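You operate a simulated robot arm through the tools that you are given. There is no shell and no other tool. Be economical: measure what you need, move in short steps, check, and stop when the job is done.

You run a simulated robot arm. Do the job below in one go: nothing can be reset, and whatever is moved stays where it is left.

JOB
Switch the small steel switch on. Then close the grey table drawer. Then take the orange tray and leave it on the small grey screen. Then put the orange measuring pot on the top of the small blue table. Then take the small orange screen and put it on the right end of the tub bench. Then put the orange and purple tray on the wooden table away on the shelf under the wooden bench. Then take the black block from the top of the green cabinet and put it on the top of the wooden desk. Then close the right desk drawer. The order counts. Set down upright: orange measuring pot, black block.
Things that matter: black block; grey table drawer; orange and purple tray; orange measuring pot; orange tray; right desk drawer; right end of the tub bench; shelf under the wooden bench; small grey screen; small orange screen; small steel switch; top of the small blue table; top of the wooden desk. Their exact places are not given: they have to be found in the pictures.

Only the result counts: the job must be done as asked and must still hold three seconds after the hand-in. Knocking over, shifting, dropping, spilling or breaking anything else fails it.

ROBOT AND FRAMES
A 7-joint arm with a two-finger parallel gripper on a trunk, on a base that drives. Base frame: it is fixed to the floor where the robot stands at the start and does not move with it; the origin is under the middle of the robot, x ahead of it, y to its left, z up. Lengths are in m, angles in degrees, forces in N, time in s.
With the tool pointing down near the work surface it reaches from about 0.3 to 0.72 m from the robot's upright axis, wherever it stands. Its first joint turns from -166.0 to 166.0 degrees. Places, roughly: black block (5x3x3 cm) [-2.7, -3.7, 1.1]; grey table drawer [1.1, 0.4, 0.7]; orange and purple tray (16x5x4 cm) [-1.9, -1.4, 0.8]; orange measuring pot [-1.75, -1, 0.75]; orange tray (9x9x3 cm) [2.8, 1.3, 1.3]; right desk drawer [-4.2, -5.2, 0.7]; right end of the tub bench [-1.9, 3, 0.9]; shelf under the wooden bench [1.5, 3, 0.4]; small grey screen [1.25, 3, 1]; small orange screen [-2, -1, 0.75]; small steel switch [0.5, 0.2, 0.9]; top of the small blue table [2.6, -3.1, 0.8]; top of the wooden desk [-4.5, -5.8, 0.9]. Payload 3.43 kg.
The TCP is the grasp point between the finger pads, 0.034 m short of the fingertips. In the tool frame z runs along the fingers and y along their closing line. Largest opening 0.128 m; finger width 0.024, thickness 0.012; the body of the gripper, 0.048 by 0.13 m, starts 0.096 m behind the TCP.
Orientation is told as [roll, pitch, yaw] about the base's x, y, z axes, in that order, counted from this pose: with the fingers straight down and closing along the base's y, the tool's x points along the base's -x, its y along +y and its z along -z.

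CONTROLS
- The arm moves only by the tool send_rows. Its arguments are lists of equal length, an entry for each row: "dr": the turn, a rotation vector about the tool's x, y, z in units of 5 degrees (1.0 is 5 degrees), a list of three; "slide": the shift along the tool's x, y, z in units of 40 mm (1.0 is 40 mm), a list of three; "grip": the gripper command, from -1 (shut) to 1 (fully open), values between in proportion. In form: {"dr": [[ax, ay, az], ...], "slide": [[tx, ty, tz], ...], "grip": [grip, ...]}. A call has 1 to 20 rows; each row shifts and turns the commanded pose from where the row before left it, along the tool's axes as they then stand. A call with a number of a shift or a turn outside -1 to 1 is refused whole. Each row takes 0.2 s and may step no farther than 0.05 m and 8.6 degrees from the row before; otherwise, or with a gripper value out of range, the whole call is refused. Where a pose cannot be reached the arm comes as near as it can. A force on the tool above 40 N (or 10 N above the force at the start of the call, whichever is more), or a blocked arm, ends the call early, and 0.2 s more pass. The fingers move at their own pace (about 0.108 m/s each) and stop on an object; they squeeze with about 29 N. The grip force told is the motor's: it shows also when the fingers shut on nothing. Time passes only in rows, and 0.2 s behind the last, so rows that do not move let the fingers close. It gives the time, the measured TCP pose, the force on the tool (base axes), the opening and the grip force at its end, in the units of the frame above (readings bear some noise), with the torque about the TCP (base axes, N m) and any sound that the robot's microphone picked up.
- Cameras (640 x 400 px; columns grow to the right, rows downward): "scene" is now at [-0.0114, 0.1443, 1.428]; the picture's right is [0.06, -1.00, 0.00], its down [-0.73, -0.05, -0.69] and it looks along [0.68, 0.04, -0.73] (base axes); focal length 250 px, centre (320, 200). "wrist" rides on the gripper at [0.076, -0.011, -0.16] in the tool frame; the picture's right is [0.15, 0.99, 0.00], its down [-0.88, 0.13, -0.46] and it looks along [-0.45, 0.07, 0.89] (tool axes); focal length 234 px, centre (320, 200).
- snapshot(camera): a new picture of that camera. No time passes.
- move_column(by): slides the trunk up (or, below 0, down) by that many m; the arm and the scene camera ride with it, the base frame stays. It gives what a move gives, with no picture.
- base_move(legs): drives the robot by 1 to 6 legs, each [ahead, left, turn to the left] in m, m and degrees, along the robot's own axes; the way and the turn of a leg run together, so that a leg with both is an arc; at most 1.5 m and 180 degrees a leg. The arm and the cameras ride along, it lands a little off, and it stops where it bumps. It gives what a move gives.
- head_to(pan, tilt): turns the head with the scene camera to pan (to the left, within 86 degrees either way) and tilt (down, from -29 to 69), counted from straight ahead of the robot. It gives what a move gives.
- probe_pixels(camera, pixels): there is no depth. For up to 12 entries [column, row, z] of the newest picture of that camera ("zoom" is the newest enlarged one), the place [x, y] in the base frame at which the ray of that pixel passes the height z, good to about 0.002 m. No time passes.
- close_up(camera, box): a new picture of the part [left, top, right, bottom] of that camera's present view, enlarged. No time passes.
- hand_in(): hands the job in; it is judged then, once.

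Go step by step. Measure first, check grasps and placings, and put right what went wrong. The budget is 131 turns and 132 pictures, counting those below and the enlarged ones. Unless the task says otherwise, let go and move clear before handing in, and close with one line.

The tools are called as name(argument=value, ...) on one line, values as JSON. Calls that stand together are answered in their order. send_rows: Moves the arm, as the interface text tells. Its arguments: {"type":"object","properties":{"dr":{"type":"array","items":{"type":"array","items":{"type":"number"}}},"slide":{"type":"array","items":{"type":"array","items":{"type":"number"}}},"grip":{"type":"array","items":{"type":"number"}}},"required":["dr","slide","grip"]} The other tools are called the same way: move_column (by) slides the trunk up or down; base_move (legs) drives the base; head_to (pan, tilt) turns the head that bears the scene camera; snapshot (camera) takes a picture; probe_pixels (camera, pixels) gives the place at which the rays of pixels pass given heights; close_up (camera, box) takes an enlarged picture of a part of a camera's view; hand_in () hands the job in.

At the start:

```text
time: 0.0
tool_pos: [0.4244, 0.1231, 1.0318]
tcp_rot: [-0.1, 0.0, 0.0]
wrist_force: [-0.8, 1.6, -0.4]
torque: [0.01, 0.03, -0.02]
grip_width: 0.1281
finger_force: 0.1
trunk travel left (down, up): [-0.15, 0.174]
robot x, y, heading: [-0.0003, 0.0045, -0.1]
head pan, tilt: [3.6, 46.7]
```

scene: 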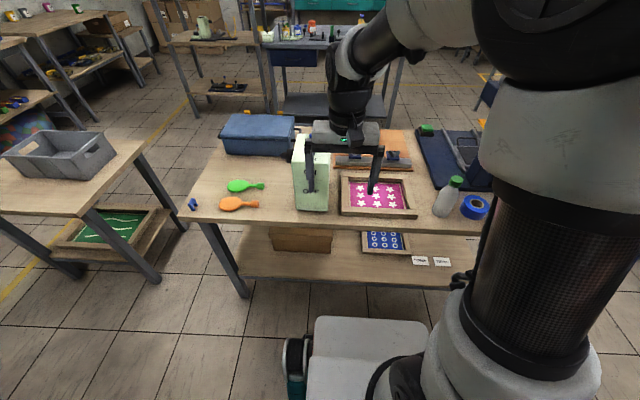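
wrist: 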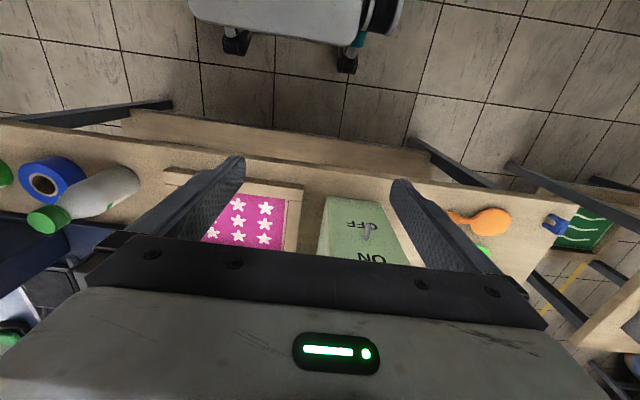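

The wrist view shows a green box with a steel lever near (367,232), with "OFF" and "ON" lettering. I'll zoom in on it in both cameras.

close_up(camera="wrist", box=[290, 180, 450, 280])

close_up(camera="scene", box=[200, 90, 520, 290])

```text
4.00 times, centred on (370, 230) of wrist
```

zoom: 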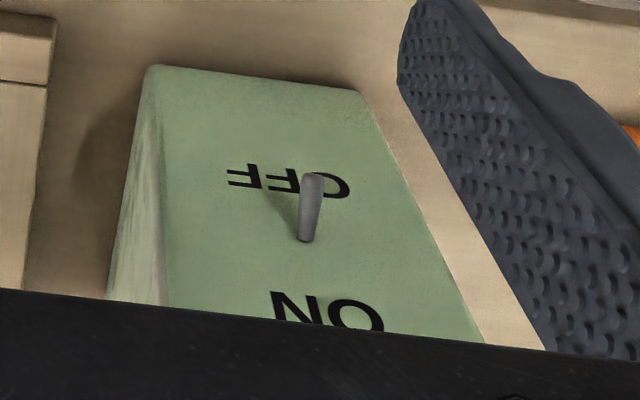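

```text
2.00 times, centred on (360, 190) of scene
```

zoom: 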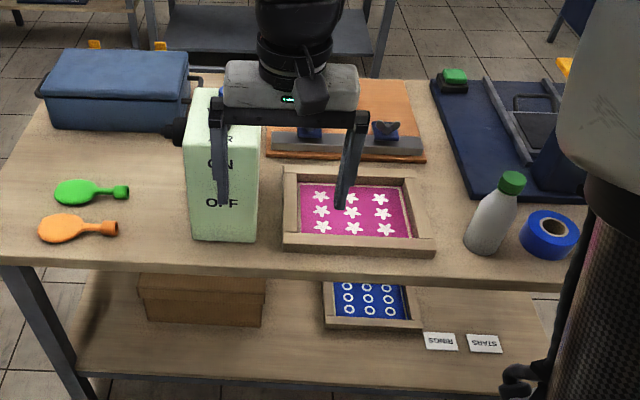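

The finger hides the lever in the scene view. I'll move the arm up and to the right so both cameras can see it.

send_rows(dr=[[0, 0, 0], [0, 0, 0], [0, 0, 0], [0, 0, 0], [0, 0, 0]], slide=[[0.5, 0, -1], [0.5, -0.5, -0.5], [0.2, -1, 0], [0.2, -1, 0], [0, -1, 0]], grip=[-1, -1, -1, -1, -1])

close_up(camera="scene", box=[250, 110, 410, 210])

snapshot(camera="wrist")

snapshot(camera="scene")

```text
time: 1.2
tool_pos: [0.3641, -0.0158, 1.0931]
tcp_rot: [0.0, 0.0, 0.2]
wrist_force: [-0.3, -0.9, -0.2]
torque: [0.01, 0.0, 0.02]
grip_width: 0.0
finger_force: 28.9
trunk travel left (down, up): [-0.15, 0.174]
robot x, y, heading: [0.0009, -0.0041, 0.0]
head pan, tilt: [3.6, 46.7]
```

```text
4.00 times, centred on (330, 160) of scene
```

zoom: 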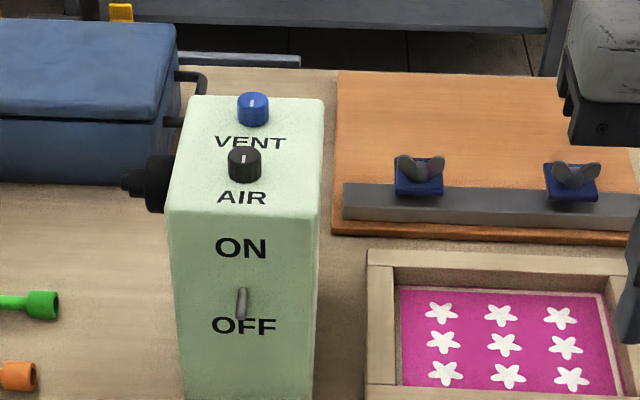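

```text
126 pictures are left
```

wrist: 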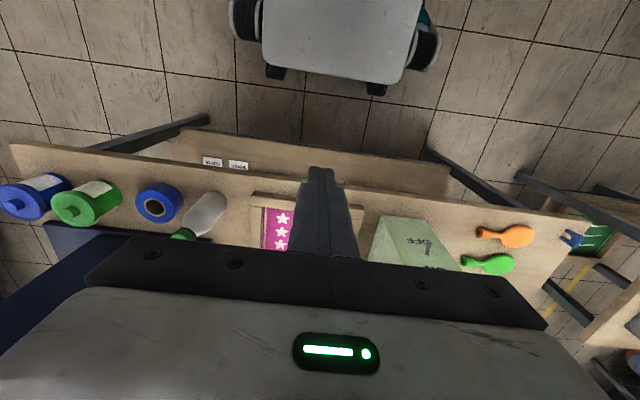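

```text
125 pictures are left
```

scene: 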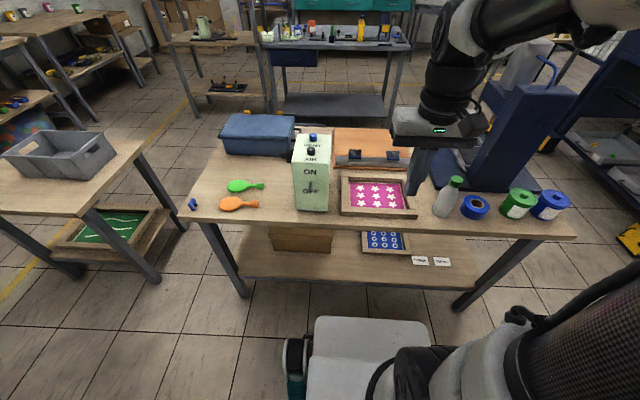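

The box's front face carries ON above OFF, and the lever near scene pixel (310,186) sits down at OFF. I'll zoom in with the wrist camera and use both views to triangulate it.

close_up(camera="wrist", box=[360, 200, 488, 280])

probe_pixels(camera="scene", pixels=[[310.5, 182.5, 0.9], [310.5, 182.5, 0.88], [310, 189.2, 0.9], [310, 189.2, 0.88]])

send_rows(dr=[[0, 0, 0]], slide=[[0, 0, 0]], grip=[-1])

```text
5.00 times, centred on (424, 240) of wrist
```

zoom: 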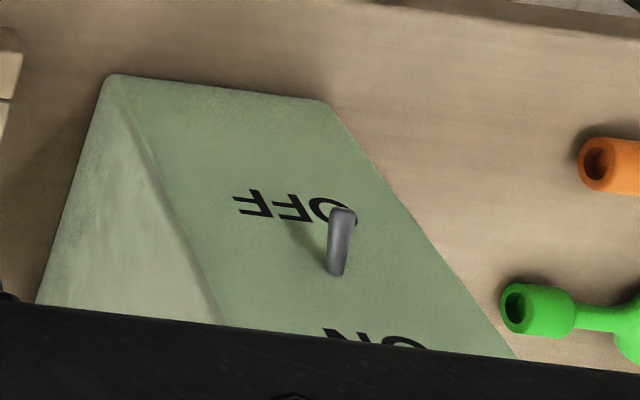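

```text
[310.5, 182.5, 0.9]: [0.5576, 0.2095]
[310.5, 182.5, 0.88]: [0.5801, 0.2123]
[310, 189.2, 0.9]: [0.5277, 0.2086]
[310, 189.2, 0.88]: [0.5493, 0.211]
```

```text
time: 1.6
tool_pos: [0.3653, -0.0167, 1.0923]
tcp_rot: [0.0, -0.1, 0.0]
wrist_force: [-0.2, -0.3, -0.1]
torque: [0.01, -0.02, 0.02]
grip_width: 0.0
finger_force: 28.9
trunk travel left (down, up): [-0.15, 0.174]
robot x, y, heading: [0.0012, 0.0013, 0.1]
head pan, tilt: [3.6, 46.7]
```

I'll probe the lever's base and tip, plus the box's front bottom edge, in the wrist zoom.

probe_pixels(camera="zoom", pixels=[[336, 272, 0.9], [336, 272, 0.88], [341, 212, 0.9], [341, 212, 0.88], [110, 76, 0.77], [325, 100, 0.77]])

probe_pixels(camera="scene", pixels=[[297, 208.5, 0.77], [328, 209.5, 0.77], [297, 208.5, 0.75], [328, 209.5, 0.75]])

```text
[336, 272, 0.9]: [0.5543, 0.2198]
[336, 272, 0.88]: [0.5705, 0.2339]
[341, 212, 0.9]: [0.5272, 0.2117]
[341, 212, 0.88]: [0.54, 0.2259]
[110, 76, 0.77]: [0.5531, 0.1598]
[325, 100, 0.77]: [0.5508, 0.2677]
```

```text
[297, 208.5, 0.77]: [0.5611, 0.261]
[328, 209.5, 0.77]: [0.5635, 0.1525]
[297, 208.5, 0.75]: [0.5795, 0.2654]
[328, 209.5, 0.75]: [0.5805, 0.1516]
```

Triangulating both views puts the lever tip at about (0.525, 0.209, 0.903) and its pivot at about (0.543, 0.208, 0.913). I'll line up in y and tilt the closed gripper forward by 70°.

send_rows(dr=[[0, 0, 0], [0, 0, 0], [0, 0, 0], [0, 0, 0], [0, 0, 0], [0, 0, 0], [0, -1, 0], [0, -1, 0], [0, -1, 0], [0, -1, 0], [0, -1, 0], [0, -1, 0], [0, -1, 0], [0, -1, 0], [0, -1, 0], [0, -1, 0], [0, -1, 0], [0, -1, 0], [0, -1, 0], [0, -1, 0]], slide=[[-0.2, 0.94, 0], [-0.2, 0.94, 0], [-0.2, 0.94, 0], [-0.2, 0.94, 0], [-0.2, 0.94, 0], [-0.2, 0.94, 0], [0, 0, 0], [0, 0, 0], [0, 0, 0], [0, 0, 0], [0, 0, 0], [0, 0, 0], [0, 0, 0], [0, 0, 0], [0, 0, 0], [0, 0, 0], [0, 0, 0], [0, 0, 0], [0, 0, 0], [0, 0, 0]], grip=[-1, -1, -1, -1, -1, -1, -1, -1, -1, -1, -1, -1, -1, -1, -1, -1, -1, -1, -1, -1])

snapshot(camera="scene")

```text
time: 5.8
tool_pos: [0.4154, 0.2084, 1.092]
tcp_rot: [0.4, -70.1, -0.1]
wrist_force: [0.2, -0.5, 0.2]
torque: [0.0, 0.02, 0.03]
grip_width: 0.0
finger_force: 29.1
trunk travel left (down, up): [-0.15, 0.174]
robot x, y, heading: [0.0, 0.0004, 0.2]
head pan, tilt: [3.6, 46.7]
```

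```text
123 pictures are left
```

scene: 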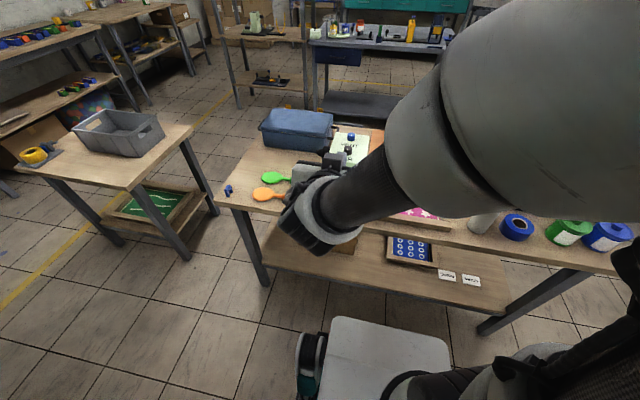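

The arm reached the tilted pose. Next I'll lower it to just under the lever, then move forward.

send_rows(dr=[[0, 0, 0], [0, 0, 0], [0, 0, 0], [0, 0, 0], [0, 0, 0], [0, 0, 0], [0, 0, 0]], slide=[[0.83, 0, 0.302], [0.83, 0, 0.302], [0.83, 0, 0.302], [0.83, 0, 0.302], [0.83, 0, 0.302], [0.83, 0, 0.302], [-0.2, 0, 0.55]], grip=[-1, -1, -1, -1, -1, -1, -1])

snapshot(camera="wrist")

```text
time: 7.4
tool_pos: [0.4454, 0.2166, 0.8817]
tcp_rot: [0.0, -70.0, 0.2]
wrist_force: [1.0, 0.0, -0.4]
torque: [0.03, 0.05, 0.0]
grip_width: 0.0001
finger_force: 29.1
out of reach, approached as far as the arm can: row 1, 2
trunk travel left (down, up): [-0.15, 0.174]
robot x, y, heading: [0.0013, -0.0001, -0.3]
head pan, tilt: [3.6, 46.7]
```

```text
122 pictures are left
```

wrist: 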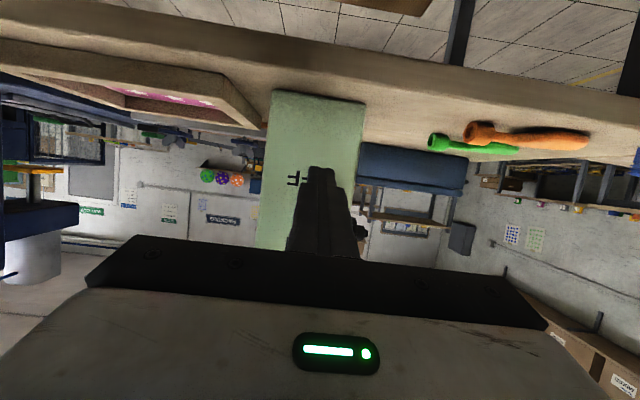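

The finger sits in front of the box just below the OFF text, with y slightly off at 0.2166. I'll correct y and move forward under the lever.

send_rows(dr=[[0, 0, 0], [0, 0, 0], [0, 0, 0]], slide=[[-0.248, -0.08, 0.68], [-0.248, -0.07, 0.68], [0, 0, 0]], grip=[-1, -1, -1])

snapshot(camera="wrist")

close_up(camera="scene", box=[250, 110, 410, 210])

```text
time: 8.2
tool_pos: [0.5033, 0.2101, 0.881]
tcp_rot: [0.0, -70.1, 0.0]
wrist_force: [0.8, 0.6, 0.0]
torque: [0.02, 0.0, 0.01]
grip_width: 0.0
finger_force: 29.2
trunk travel left (down, up): [-0.15, 0.174]
robot x, y, heading: [0.0017, -0.0035, 0.2]
head pan, tilt: [3.6, 46.7]
```

```text
121 pictures are left
```

wrist: 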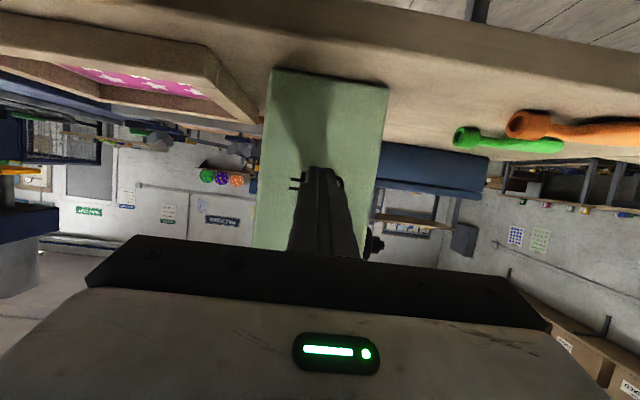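

```text
4.00 times, centred on (330, 160) of scene
```

zoom: 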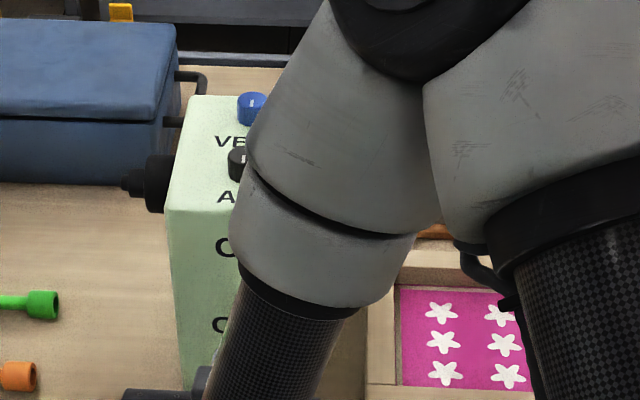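

The finger is directly under the lever. I'll raise it 5 cm in small rows.

send_rows(dr=[[0, 0, 0], [0, 0, 0], [0, 0, 0], [0, 0, 0], [0, 0, 0], [0, 0, 0]], slide=[[-0.235, 0, -0.0855], [-0.235, 0, -0.0855], [-0.235, 0, -0.0855], [-0.235, 0, -0.0855], [-0.235, 0, -0.0855], [0, 0, 0]], grip=[-1, -1, -1, -1, -1, -1])

snapshot(camera="wrist")

```text
time: 9.3
tool_pos: [0.4991, 0.2084, 0.9157]
tcp_rot: [-0.8, -68.4, 0.9]
wrist_force: [-2.8, -1.6, -7.4]
torque: [0.08, 0.22, 0.09]
grip_width: 0.0
finger_force: 29.2
trunk travel left (down, up): [-0.15, 0.174]
robot x, y, heading: [-0.0006, -0.0006, 0.1]
head pan, tilt: [3.6, 46.7]
stopped in row 5: the force on the tool passed its limit at 46 N (the readings are from after the stop); the commanded pose is now the measured one
```

```text
119 pictures are left
```

wrist: 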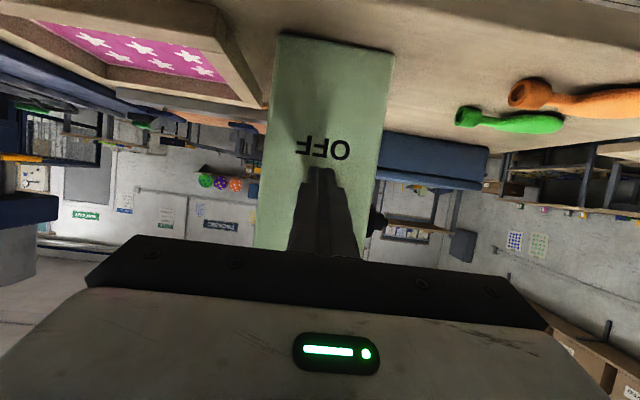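

The push peaked at 46 N and stopped at z 0.916, so the lever has probably moved. I'll back off and look.

send_rows(dr=[[0, 0, 0], [0, 0, 0], [0, 0, 0], [0, 0, 0], [0, 0, 0]], slide=[[0.1, 0, -0.2], [0.3, 0, -0.9], [0.3, 0, -0.9], [0, -1, 0], [0, -1, 0]], grip=[-1, -1, -1, -1, -1])

snapshot(camera="scene")

snapshot(camera="wrist")

```text
time: 10.5
tool_pos: [0.4517, 0.1654, 0.9047]
tcp_rot: [-0.6, -68.6, 0.8]
wrist_force: [0.6, 1.1, 0.2]
torque: [-0.02, 0.02, 0.0]
grip_width: 0.0
finger_force: 29.0
out of reach, approached as far as the arm can: row 4, 5
trunk travel left (down, up): [-0.15, 0.174]
robot x, y, heading: [-0.0, -0.0001, -0.3]
head pan, tilt: [3.6, 46.7]
```

```text
118 pictures are left
```

scene: 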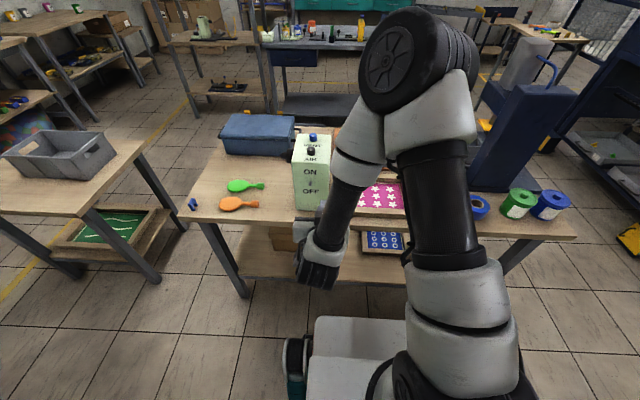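

```text
117 pictures are left
```

wrist: 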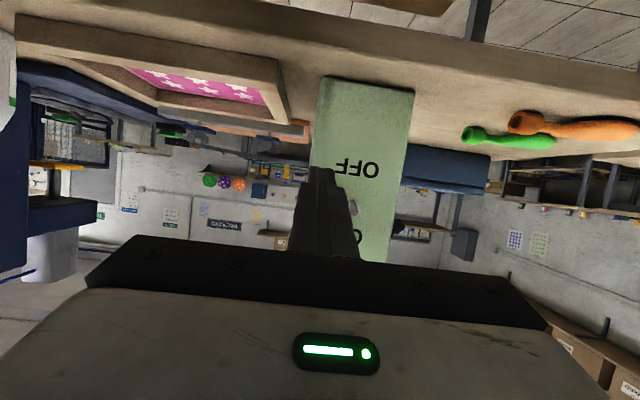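

close_up(camera="scene", box=[270, 130, 350, 210])

close_up(camera="scene", box=[240, 0, 440, 125])

```text
5.00 times, centred on (310, 170) of scene
```

zoom: 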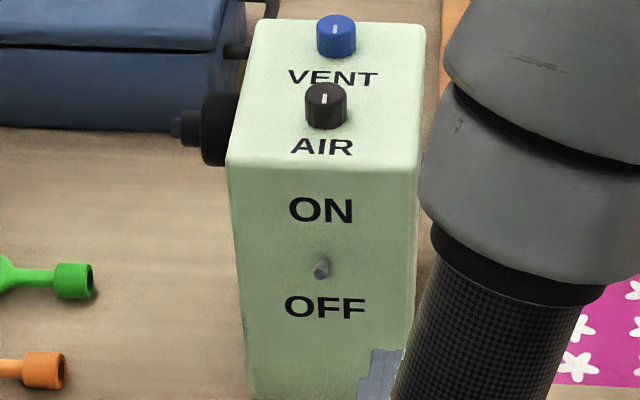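

```text
3.20 times, centred on (340, 62) of scene
```

zoom: 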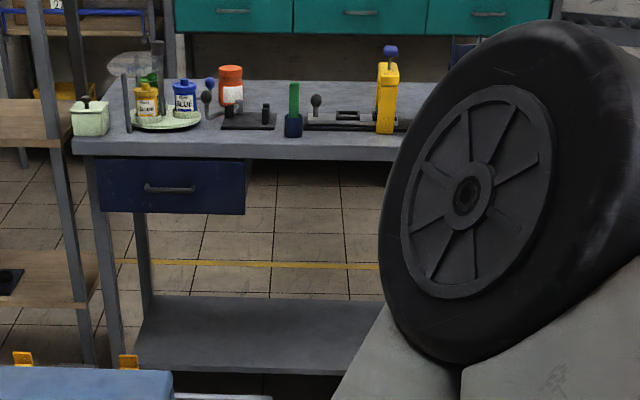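

The lever now points up at the camera: its tip is at about row 184.4, which matches +30° and so ON. I'll raise the arm, turn the tool back down and survey the room.

send_rows(dr=[[0, 0, 0], [0, 0, 0], [0, 0, 0], [0, 0, 0], [0, 1, 0], [0, 1, 0], [0, 1, 0], [0, 1, 0], [0, 1, 0], [0, 1, 0], [0, 1, 0], [0, 1, 0], [0, 1, 0], [0, 1, 0], [0, 1, 0], [0, 1, 0], [0, 1, 0], [0, 0.75, 0]], slide=[[0, 0, -0.8], [-0.93, 0, -0.366], [-0.93, 0, -0.366], [-0.93, 0, -0.366], [-0.93, 0, -0.366], [0, 0, 0], [0, 0, 0], [0, 0, 0], [0, 0, 0], [0, 0, 0], [0, 0, 0], [0, 0, 0], [0, 0, 0], [0, 0, 0], [0, 0, 0], [0, 0, 0], [0, 0, 0], [0, 0, 0]], grip=[-1, -1, -1, -1, -1, -1, -1, -1, -1, -1, -1, -1, -1, -1, -1, -1, -1, -1])

head_to(pan=55, tilt=25)

snapshot(camera="scene")

head_to(pan=5, tilt=25)

snapshot(camera="scene")

head_to(pan=-75, tilt=25)

snapshot(camera="scene")

```text
time: 14.3
tool_pos: [0.4485, 0.1924, 1.0669]
tcp_rot: [-0.2, 0.1, 0.2]
wrist_force: [0.0, -0.8, -1.0]
torque: [-0.01, -0.01, 0.02]
grip_width: 0.0001
finger_force: 29.3
out of reach, approached as far as the arm can: row 1, 2, 3
trunk travel left (down, up): [-0.15, 0.174]
robot x, y, heading: [-0.0016, 0.0012, 0.3]
head pan, tilt: [3.6, 46.7]
```

```text
time: 15.5
tool_pos: [0.4484, 0.192, 1.0668]
tcp_rot: [-0.3, 0.1, 0.1]
wrist_force: [0.4, 0.6, -0.4]
torque: [0.01, -0.01, -0.02]
grip_width: 0.0
finger_force: 28.5
trunk travel left (down, up): [-0.15, 0.174]
robot x, y, heading: [0.0003, 0.0006, -0.1]
head pan, tilt: [55.0, 25.0]
```

```text
114 pictures are left
```

scene: 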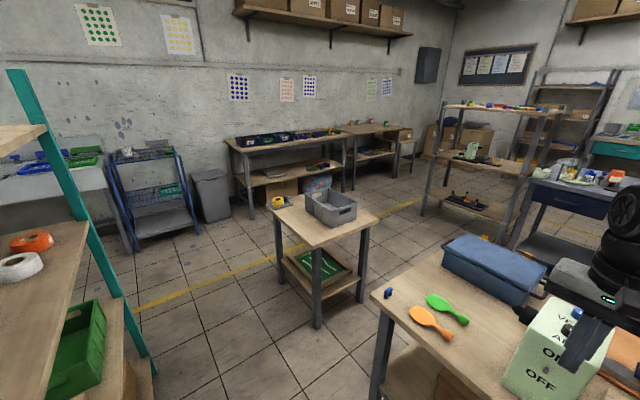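

```text
time: 16.7
tool_pos: [0.4482, 0.1931, 1.0675]
tcp_rot: [-0.3, 0.1, 0.1]
wrist_force: [-0.2, 0.9, 1.2]
torque: [0.01, 0.0, -0.01]
grip_width: 0.0
finger_force: 28.6
trunk travel left (down, up): [-0.15, 0.174]
robot x, y, heading: [0.0039, -0.0013, -0.1]
head pan, tilt: [5.0, 25.0]
```

```text
113 pictures are left
```

scene: 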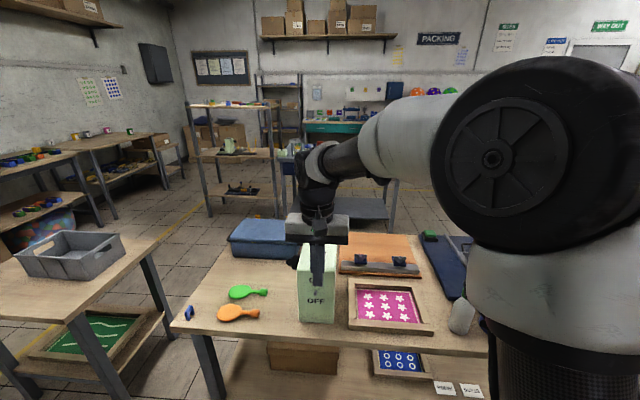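

```text
time: 18.2
tool_pos: [0.448, 0.1922, 1.0662]
tcp_rot: [-0.3, 0.1, 0.1]
wrist_force: [0.1, -0.2, 0.0]
torque: [0.02, -0.03, -0.04]
grip_width: 0.0
finger_force: 28.8
trunk travel left (down, up): [-0.15, 0.174]
robot x, y, heading: [0.0013, 0.0013, 0.2]
head pan, tilt: [-75.0, 25.0]
```

```text
112 pictures are left
```

scene: 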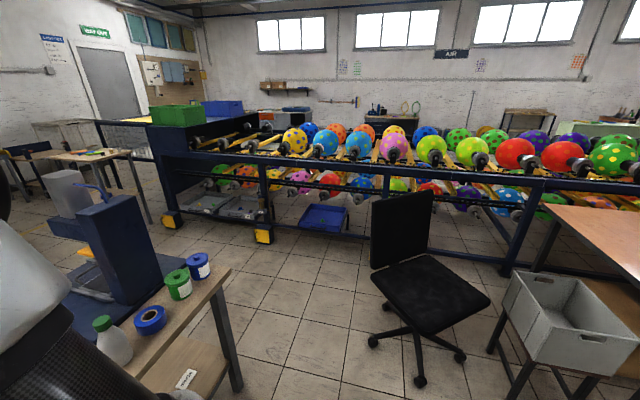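

This view at pan −75 shows the area to the right. For planning I need floor positions, so I'll go back to pan 55 and probe the legs and table corners.

head_to(pan=55, tilt=25)

snapshot(camera="scene")

probe_pixels(camera="scene", pixels=[[317, 325, 0], [363, 300, 0], [281, 283, 0], [252, 218, 0], [346, 190, 0], [422, 213, 0], [505, 243, 0], [372, 292, 0.77], [440, 248, 0.77], [137, 380, 0], [135, 250, 0], [380, 212, 0.75]])

close_up(camera="scene", box=[220, 90, 420, 215])

close_up(camera="scene", box=[420, 80, 640, 218])

```text
time: 20.4
tool_pos: [0.448, 0.1936, 1.0667]
tcp_rot: [-0.2, 0.1, 0.1]
wrist_force: [0.2, -0.2, -0.8]
torque: [0.03, 0.01, 0.02]
grip_width: 0.0
finger_force: 29.2
trunk travel left (down, up): [-0.15, 0.174]
robot x, y, heading: [-0.0013, -0.0011, -0.2]
head pan, tilt: [55.0, 25.0]
```

```text
111 pictures are left
```

scene: 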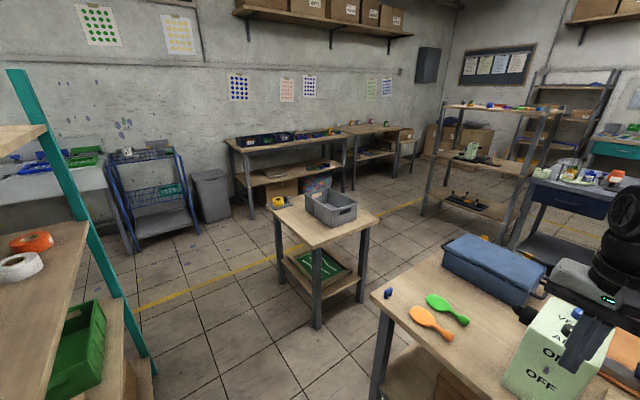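

```text
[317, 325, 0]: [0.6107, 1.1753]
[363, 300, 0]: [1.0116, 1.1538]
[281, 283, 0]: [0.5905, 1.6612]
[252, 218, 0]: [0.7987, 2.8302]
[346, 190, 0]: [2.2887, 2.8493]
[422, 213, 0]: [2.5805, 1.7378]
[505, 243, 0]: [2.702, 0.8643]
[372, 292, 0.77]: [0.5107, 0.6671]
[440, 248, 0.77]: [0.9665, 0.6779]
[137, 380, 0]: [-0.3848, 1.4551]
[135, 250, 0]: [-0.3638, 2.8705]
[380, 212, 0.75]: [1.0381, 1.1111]
```

```text
3.20 times, centred on (320, 152) of scene
```

zoom: 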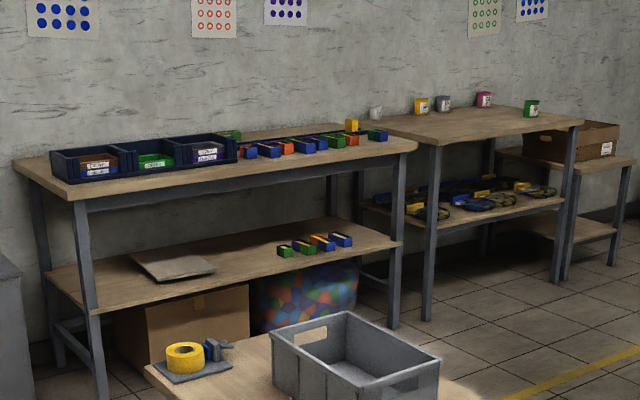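

```text
2.90 times, centred on (530, 149) of scene
```

zoom: 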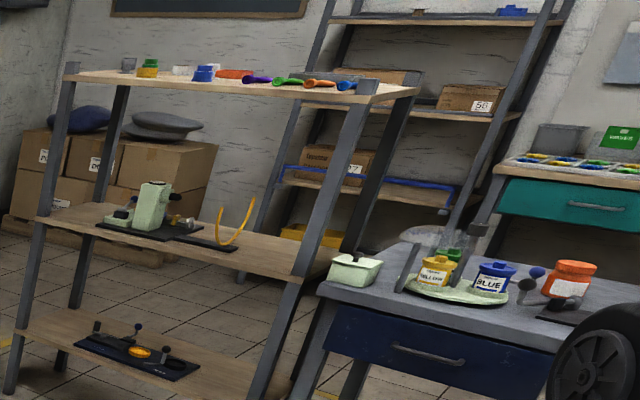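

The drawer at about [1.1, 0.4] must be on the far side of this table. The gap to the small table is only 0.45 m, so I'll drive round the left side: turn left, go up the corridor at x≈0.1, then turn back.

base_move(legs=[[0, 0, 90], [0, -0.1, 0], [1.1, 0, 0], [1.05, 0, 0]])

base_move(legs=[[0, 0, -90], [1.5, 0, 0]])

head_to(pan=-84, tilt=30)

snapshot(camera="scene")

```text
time: 36.1
tool_pos: [-0.0142, 2.596, 1.0665]
tcp_rot: [-0.1, 0.2, 87.9]
wrist_force: [0.3, 0.0, 0.0]
torque: [0.0, 0.0, 0.05]
grip_width: 0.0
finger_force: 28.8
trunk travel left (down, up): [-0.15, 0.174]
robot x, y, heading: [0.1617, 2.1439, 88.0]
head pan, tilt: [55.0, 25.0]
```

```text
time: 47.4
tool_pos: [2.1013, 2.3121, 1.0677]
tcp_rot: [-0.2, 0.3, -0.3]
wrist_force: [0.4, -0.1, 0.5]
torque: [-0.01, -0.03, -0.03]
grip_width: 0.0002
finger_force: 28.7
trunk travel left (down, up): [-0.15, 0.174]
robot x, y, heading: [1.6495, 2.1266, -0.7]
head pan, tilt: [55.0, 25.0]
```

```text
time: 49.6
tool_pos: [2.1015, 2.3116, 1.0668]
tcp_rot: [-0.2, 0.2, -0.4]
wrist_force: [0.0, -1.4, 0.1]
torque: [-0.02, -0.01, -0.01]
grip_width: 0.0
finger_force: 29.3
trunk travel left (down, up): [-0.15, 0.174]
robot x, y, heading: [1.6489, 2.1248, -0.5]
head pan, tilt: [-84.0, 30.0]
```

```text
108 pictures are left
```

scene: 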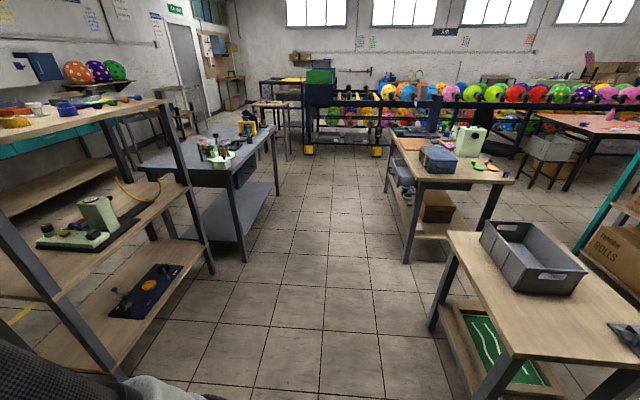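

The aisle between the tables is clear, and a grey drawer sticks out at about (400,175) on the far side. I'll zoom on it and on the rack's top shelf, which has the orange tray.

close_up(camera="scene", box=[360, 120, 520, 220])

probe_pixels(camera="scene", pixels=[[407, 262, 0], [243, 260, 0], [397, 170, 0.7], [389, 130, 0.77], [432, 188, 0.77], [213, 273, 0], [431, 330, 0]])

close_up(camera="scene", box=[0, 60, 240, 210])

```text
4.00 times, centred on (440, 170) of scene
```

zoom: 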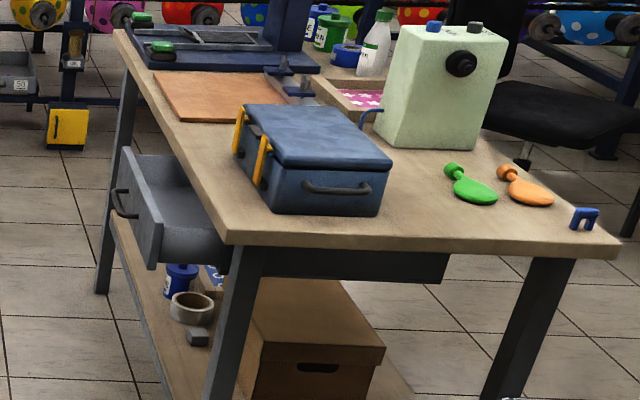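

```text
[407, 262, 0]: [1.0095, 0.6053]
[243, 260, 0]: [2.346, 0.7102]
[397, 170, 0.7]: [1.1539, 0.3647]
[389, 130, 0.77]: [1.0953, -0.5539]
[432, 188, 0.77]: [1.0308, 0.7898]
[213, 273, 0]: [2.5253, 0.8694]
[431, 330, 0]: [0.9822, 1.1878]
```

```text
2.67 times, centred on (120, 135) of scene
```

zoom: 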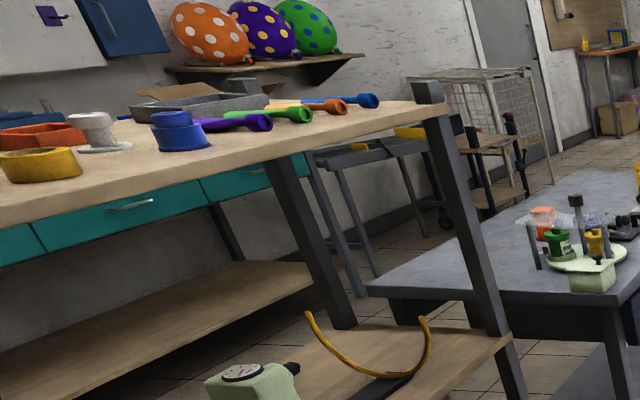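

The drawer front is at x≈1.15–1.25, y≈0.35, with a horizontal handle. I'll drive into the aisle and face it.

base_move(legs=[[0, 0, -89.5], [0, 0.13, 0], [0.9, 0, 0], [0.85, 0, 0]])

base_move(legs=[[0, 0, -90]])

head_to(pan=0, tilt=45)

snapshot(camera="scene")

```text
time: 64.0
tool_pos: [1.8674, -0.1116, 1.0661]
tcp_rot: [-0.2, 0.3, -92.6]
wrist_force: [-1.0, -0.3, -0.5]
torque: [0.02, 0.02, 0.02]
grip_width: 0.0002
finger_force: 29.1
trunk travel left (down, up): [-0.15, 0.174]
robot x, y, heading: [1.6977, 0.3475, -92.8]
head pan, tilt: [-84.0, 30.0]
```

```text
time: 68.4
tool_pos: [1.2393, 0.1771, 1.0673]
tcp_rot: [-0.2, 0.2, 177.1]
wrist_force: [-0.4, 0.1, -0.1]
torque: [0.01, -0.02, 0.01]
grip_width: 0.0004
finger_force: 28.8
trunk travel left (down, up): [-0.15, 0.174]
robot x, y, heading: [1.6964, 0.3441, 177.0]
head pan, tilt: [-84.0, 30.0]
```

```text
time: 69.9
tool_pos: [1.2406, 0.1759, 1.0677]
tcp_rot: [-0.2, 0.2, 177.2]
wrist_force: [0.4, -0.1, -1.0]
torque: [-0.02, 0.02, -0.01]
grip_width: 0.0001
finger_force: 29.0
trunk travel left (down, up): [-0.15, 0.174]
robot x, y, heading: [1.6972, 0.3471, 177.1]
head pan, tilt: [0.0, 45.0]
```

```text
105 pictures are left
```

scene: 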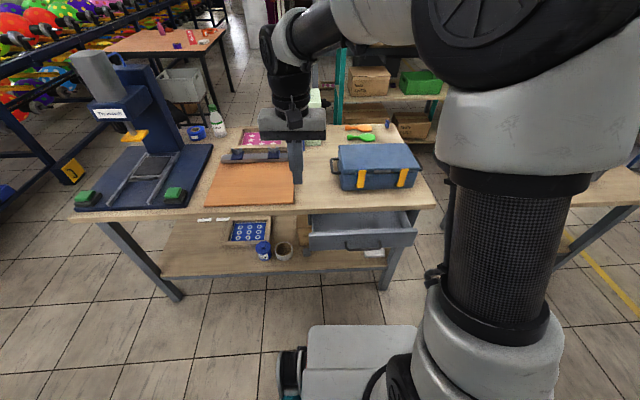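

The drawer front spans columns 308–416 with the handle near (365,245). I'll probe it, then back up 0.15 m and shift left for reach.

probe_pixels(camera="scene", pixels=[[310, 233, 0.7], [415, 231, 0.7], [365, 244, 0.66], [310, 250, 0.63], [410, 247, 0.63], [320, 213, 0.77], [420, 208, 0.77]])

close_up(camera="scene", box=[290, 190, 450, 290])

```text
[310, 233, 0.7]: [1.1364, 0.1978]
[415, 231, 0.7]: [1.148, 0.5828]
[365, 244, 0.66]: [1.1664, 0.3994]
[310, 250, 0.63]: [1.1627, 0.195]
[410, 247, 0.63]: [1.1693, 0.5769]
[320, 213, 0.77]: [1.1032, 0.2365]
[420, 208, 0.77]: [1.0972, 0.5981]
```

```text
4.00 times, centred on (370, 240) of scene
```

zoom: 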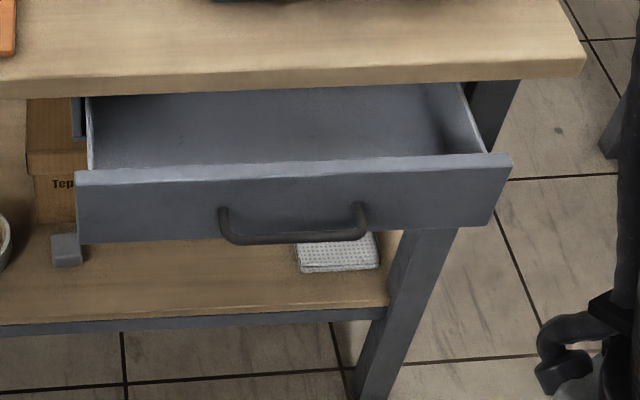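

The drawer front is at x≈1.15, y 0.20–0.58, z 0.60–0.71, and the handle sticks out at z≈0.65. I'll line up at y 0.395, tilt the closed fingers forward, lower the trunk and push on the face just above the handle.

send_rows(dr=[[0, 0, -0.58], [0, 0, 0], [0, 0, 0], [0, 0, 0], [0, 0, 0], [0, 0, 0], [0, -1, 0], [0, -1, 0], [0, -1, 0], [0, -1, 0], [0, -1, 0], [0, -1, 0], [0, -1, 0], [0, -1, 0], [0, -1, 0], [0, -1, 0], [0, -1, 0], [0, -1, 0], [0, -1, 0], [0, -1, 0]], slide=[[0.4, -0.91, 0], [0.4, -0.91, 0], [0.2, -0.91, 0], [0, -0.91, 0], [0, -0.91, 0], [0, -0.91, 0], [0, 0, 0], [0, 0, 0], [0, 0, 0], [0, 0, 0], [0, 0, 0], [0, 0, 0], [0, 0, 0], [0, 0, 0], [0, 0, 0], [0, 0, 0], [0, 0, 0], [0, 0, 0], [0, 0, 0], [0, 0, 0]], grip=[-1, -1, -1, -1, -1, -1, -1, -1, -1, -1, -1, -1, -1, -1, -1, -1, -1, -1, -1, -1])

move_column(by=-0.15)

```text
time: 74.1
tool_pos: [1.2038, 0.4146, 1.1154]
tcp_rot: [-0.6, -69.8, -179.4]
wrist_force: [0.1, 0.4, 0.3]
torque: [0.01, -0.05, -0.02]
grip_width: 0.0
finger_force: 29.1
out of reach, approached as far as the arm can: row 16, 17, 18, 19, 20
trunk travel left (down, up): [-0.15, 0.174]
robot x, y, heading: [1.6957, 0.3443, 177.0]
head pan, tilt: [0.0, 45.0]
```

```text
time: 75.9
tool_pos: [1.2048, 0.4156, 0.9663]
tcp_rot: [-0.9, -69.8, -179.4]
wrist_force: [-1.0, -0.2, -0.2]
torque: [0.0, 0.0, 0.02]
grip_width: 0.0
finger_force: 28.6
trunk travel left (down, up): [0.0, 0.324]
robot x, y, heading: [1.6966, 0.3486, 177.0]
head pan, tilt: [0.0, 45.0]
```

The pose is good but close in. I'll back the base up 0.1 m, then lower to z≈0.69.

base_move(legs=[[-0.1, 0, 2.5]])

send_rows(dr=[[0, 0, 0], [0, 0, 0], [0, 0, 0], [0, 0, 0], [0, 0, 0], [0, 0, 0], [0, 0, 0], [0, 0, 0]], slide=[[0.793, 0.05, 0.289], [0.793, 0.05, 0.289], [0.793, 0.05, 0.289], [0.793, 0.05, 0.289], [0.793, 0.05, 0.289], [0.793, 0.05, 0.289], [0.793, 0.05, 0.289], [0.793, 0.05, 0.289]], grip=[-1, -1, -1, -1, -1, -1, -1, -1])

snapshot(camera="wrist")

snapshot(camera="scene")

```text
time: 77.0
tool_pos: [1.2994, 0.3907, 0.9649]
tcp_rot: [-0.7, -69.7, -176.7]
wrist_force: [0.2, 0.8, -0.3]
torque: [0.01, 0.03, 0.01]
grip_width: 0.0002
finger_force: 28.9
trunk travel left (down, up): [0.0, 0.324]
robot x, y, heading: [1.7943, 0.3382, 179.4]
head pan, tilt: [0.0, 45.0]
```

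```text
time: 78.8
tool_pos: [1.2748, 0.3839, 0.7026]
tcp_rot: [-0.9, -69.8, -176.5]
wrist_force: [-0.4, 0.3, 0.3]
torque: [-0.04, -0.01, 0.0]
grip_width: 0.0
finger_force: 29.5
out of reach, approached as far as the arm can: row 1, 2, 3
trunk travel left (down, up): [0.0, 0.324]
robot x, y, heading: [1.7953, 0.3425, 179.5]
head pan, tilt: [0.0, 45.0]
```

```text
103 pictures are left
```

wrist: 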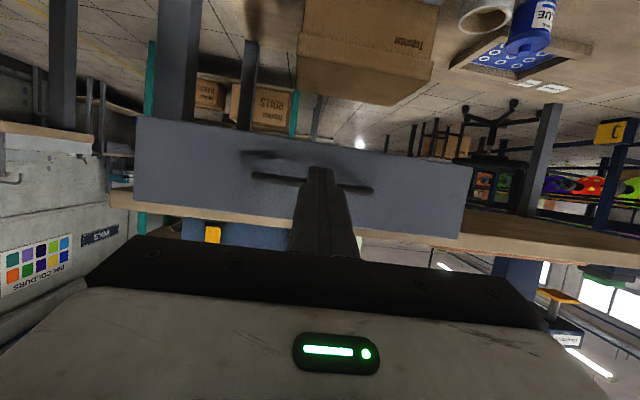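

```text
102 pictures are left
```

scene: 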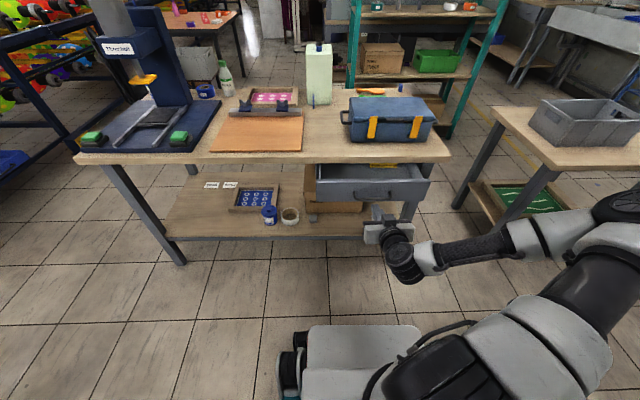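

In the wrist view the fingertip at (320,170) lines up with the handle bar at row ~180, so the drawer is slightly higher than I estimated. I'll push forward at handle centre in small rows.

send_rows(dr=[[0, 0, 0], [0, 0, 0], [0, 0, 0], [0, 0, 0], [0, 0, 0]], slide=[[-0.31, 0, 0.42], [-0.171, 0, 0.47], [-0.171, 0, 0.47], [-0.171, 0, 0.47], [-0.171, 0, 0.47]], grip=[-1, -1, -1, -1, -1])

snapshot(camera="scene")

snapshot(camera="wrist")

```text
time: 80.0
tool_pos: [1.1777, 0.3778, 0.706]
tcp_rot: [-0.6, -69.7, -177.0]
wrist_force: [-1.0, 0.3, 0.0]
torque: [0.01, 0.0, 0.02]
grip_width: 0.0
finger_force: 28.6
trunk travel left (down, up): [0.0, 0.324]
robot x, y, heading: [1.7939, 0.3417, 179.4]
head pan, tilt: [0.0, 45.0]
```

```text
101 pictures are left
```

scene: 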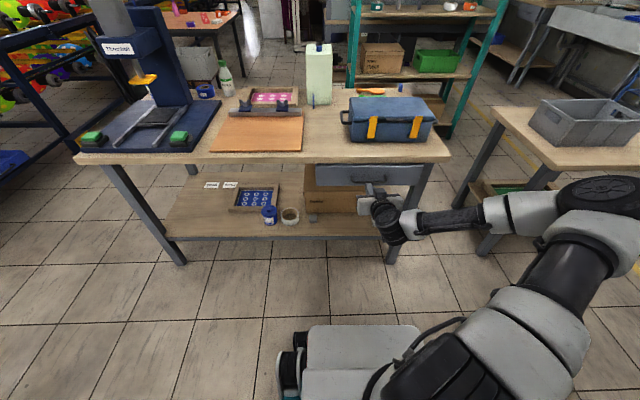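

```text
100 pictures are left
```

wrist: 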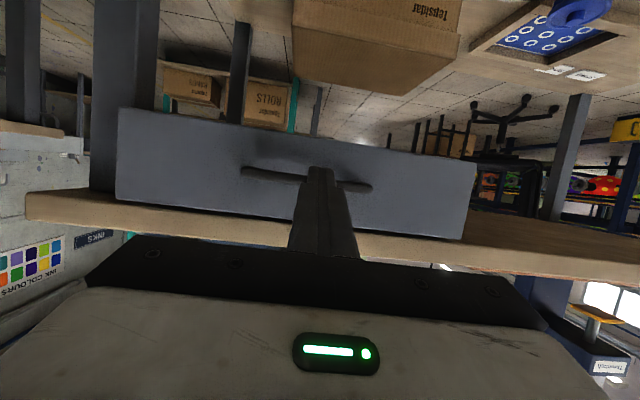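

Drawer moved almost fully in with little force. I'll keep pushing until it stops.

send_rows(dr=[[0, 0, 0], [0, 0, 0], [0, 0, 0], [0, 0, 0], [0, 0, 0], [0, 0, 0], [0, 0, 0], [0, 0, 0]], slide=[[-0.085, 0, 0.235], [-0.085, 0, 0.235], [-0.085, 0, 0.235], [-0.085, 0, 0.235], [-0.085, 0, 0.235], [-0.085, 0, 0.235], [-0.085, 0, 0.235], [-0.085, 0, 0.235]], grip=[-1, -1, -1, -1, -1, -1, -1, -1])

close_up(camera="scene", box=[290, 130, 450, 230])

```text
time: 80.9
tool_pos: [1.1517, 0.3755, 0.7055]
tcp_rot: [-0.6, -69.4, -176.8]
wrist_force: [21.4, 3.2, 13.6]
torque: [0.07, 0.39, -0.29]
grip_width: 0.0
finger_force: 28.7
trunk travel left (down, up): [0.0, 0.324]
robot x, y, heading: [1.7947, 0.3446, 179.5]
head pan, tilt: [0.0, 45.0]
stopped in row 4: the force on the tool passed its limit at 60 N (the readings are from after the stop); the commanded pose is now the measured one
```

```text
4.00 times, centred on (370, 180) of scene
```

zoom: 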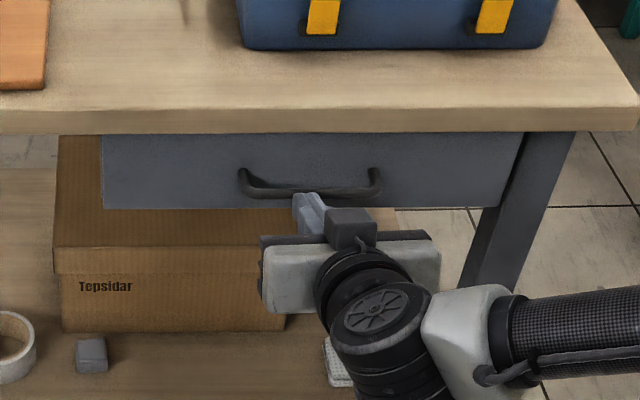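

The drawer is shut flush with the frame. I'll back the fingers off, raise the trunk and turn the tool back down.

send_rows(dr=[[0, 0, 0], [0, 0, 0], [0, 0, 0]], slide=[[0.342, 0, -0.94], [0.342, 0, -0.94], [0.2, 0, -0.5]], grip=[-1, -1, -1])

move_column(by=0.324)

close_up(camera="scene", box=[290, 130, 450, 230])

send_rows(dr=[[0, 1, 0], [0, 1, 0], [0, 1, 0], [0, 1, 0], [0, 1, 0], [0, 1, 0], [0, 1, 0], [0, 1, 0], [0, 1, 0], [0, 1, 0], [0, 1, 0], [0, 1, 0], [0, 1, 0], [0, 1, 0], [0, 0, 0]], slide=[[-0.7, 0, 0], [-0.7, 0, 0], [-0.7, 0, 0], [-0.7, 0, 0], [-0.7, 0, 0], [-0.7, 0, 0], [-0.7, 0, -0.3], [-0.7, 0, -0.3], [0, 0, -0.7], [0, 0, -0.7], [0, 0, -0.7], [0, 0, -0.7], [0, 0, 0], [0, 0, 0], [0, 0, 0]], grip=[-1, -1, -1, -1, -1, -1, -1, -1, -1, -1, -1, -1, -1, -1, -1])

base_move(legs=[[0, -0.95, 0], [0, 0, 180]])

head_to(pan=0, tilt=15)

snapshot(camera="scene")

```text
time: 81.7
tool_pos: [1.2503, 0.3809, 0.7061]
tcp_rot: [-0.5, -69.4, -177.0]
wrist_force: [0.0, 0.7, 0.7]
torque: [0.01, 0.0, -0.03]
grip_width: 0.0001
finger_force: 29.0
trunk travel left (down, up): [0.0, 0.324]
robot x, y, heading: [1.7933, 0.3437, 179.5]
head pan, tilt: [0.0, 45.0]
```

```text
time: 84.9
tool_pos: [1.2518, 0.3798, 1.0307]
tcp_rot: [-0.5, -69.3, -177.1]
wrist_force: [-0.8, 0.2, -0.5]
torque: [0.03, 0.02, -0.01]
grip_width: 0.0
finger_force: 29.2
trunk travel left (down, up): [-0.324, 0.0]
robot x, y, heading: [1.7982, 0.3394, 179.2]
head pan, tilt: [0.0, 45.0]
```

```text
4.00 times, centred on (370, 180) of scene
```

zoom: 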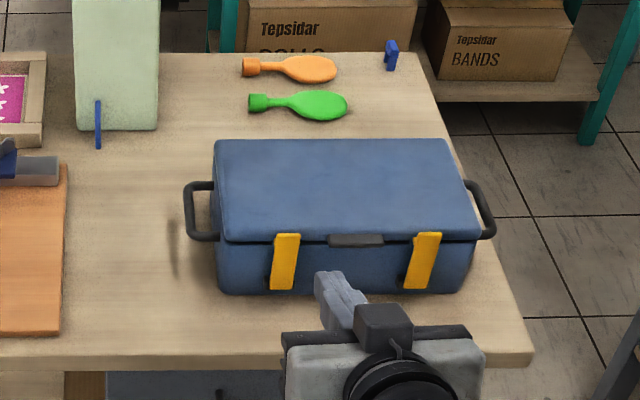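

```text
time: 88.1
tool_pos: [1.1715, 0.3757, 1.3254]
tcp_rot: [-0.2, 0.8, -177.4]
wrist_force: [-0.5, -0.5, -0.4]
torque: [0.03, -0.01, -0.01]
grip_width: 0.0001
finger_force: 29.0
trunk travel left (down, up): [-0.324, 0.0]
robot x, y, heading: [1.7946, 0.3397, 179.6]
head pan, tilt: [0.0, 45.0]
```

```text
time: 105.2
tool_pos: [2.4292, 1.2599, 1.3244]
tcp_rot: [-0.1, 0.7, 1.9]
wrist_force: [0.4, 0.6, -0.2]
torque: [-0.01, -0.01, 0.03]
grip_width: 0.0
finger_force: 28.9
trunk travel left (down, up): [-0.324, 0.0]
robot x, y, heading: [1.8038, 1.2991, -1.1]
head pan, tilt: [0.0, 45.0]
```

```text
time: 106.2
tool_pos: [2.4277, 1.2586, 1.3251]
tcp_rot: [-0.1, 0.7, 1.9]
wrist_force: [0.3, 0.5, -0.1]
torque: [0.04, -0.03, 0.01]
grip_width: 0.0003
finger_force: 28.9
trunk travel left (down, up): [-0.324, 0.0]
robot x, y, heading: [1.8015, 1.2986, -1.6]
head pan, tilt: [0.0, 15.0]
```

```text
97 pictures are left
```

scene: 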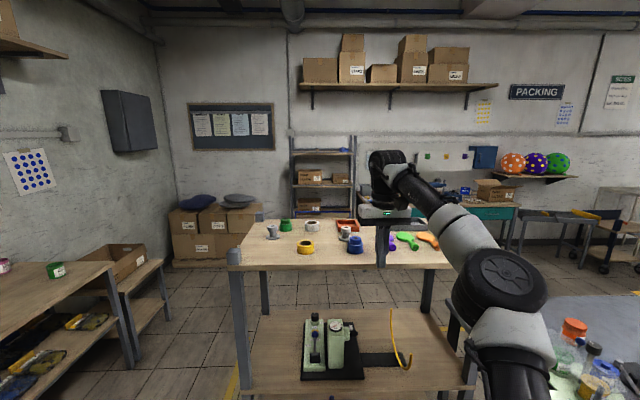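

The orange tray is on the rack's top at about (347,224). I'll zoom in and probe it.

close_up(camera="scene", box=[220, 200, 460, 350])

snapshot(camera="wrist")

probe_pixels(camera="scene", pixels=[[347, 224, 1.25], [347, 224, 1.3], [240, 262, 1.25], [320, 268, 1.25], [260, 218, 1.25]])

```text
2.67 times, centred on (340, 275) of scene
```

zoom: 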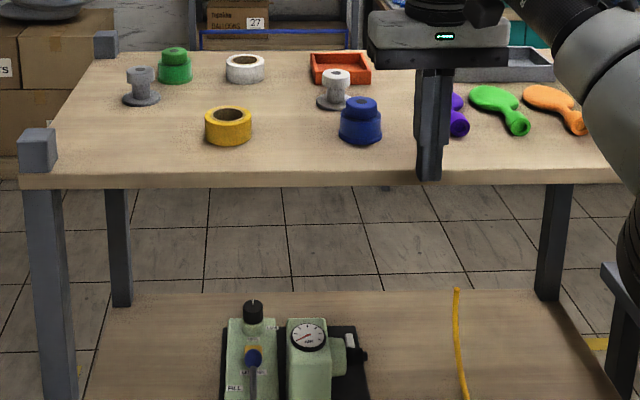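

```text
95 pictures are left
```

wrist: 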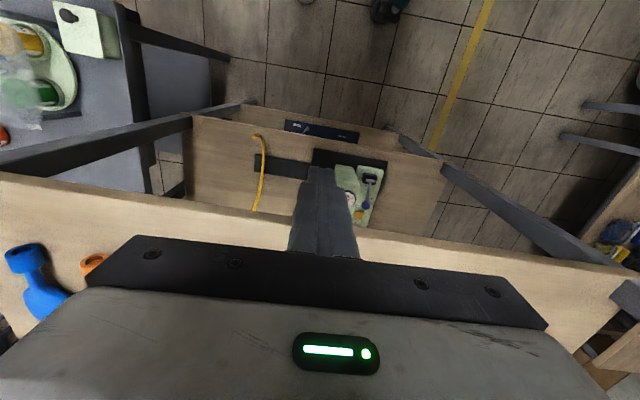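

```text
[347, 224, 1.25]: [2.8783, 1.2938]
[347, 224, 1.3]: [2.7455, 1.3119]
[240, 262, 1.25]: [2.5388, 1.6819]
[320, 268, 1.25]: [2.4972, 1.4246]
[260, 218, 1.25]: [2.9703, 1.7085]
```

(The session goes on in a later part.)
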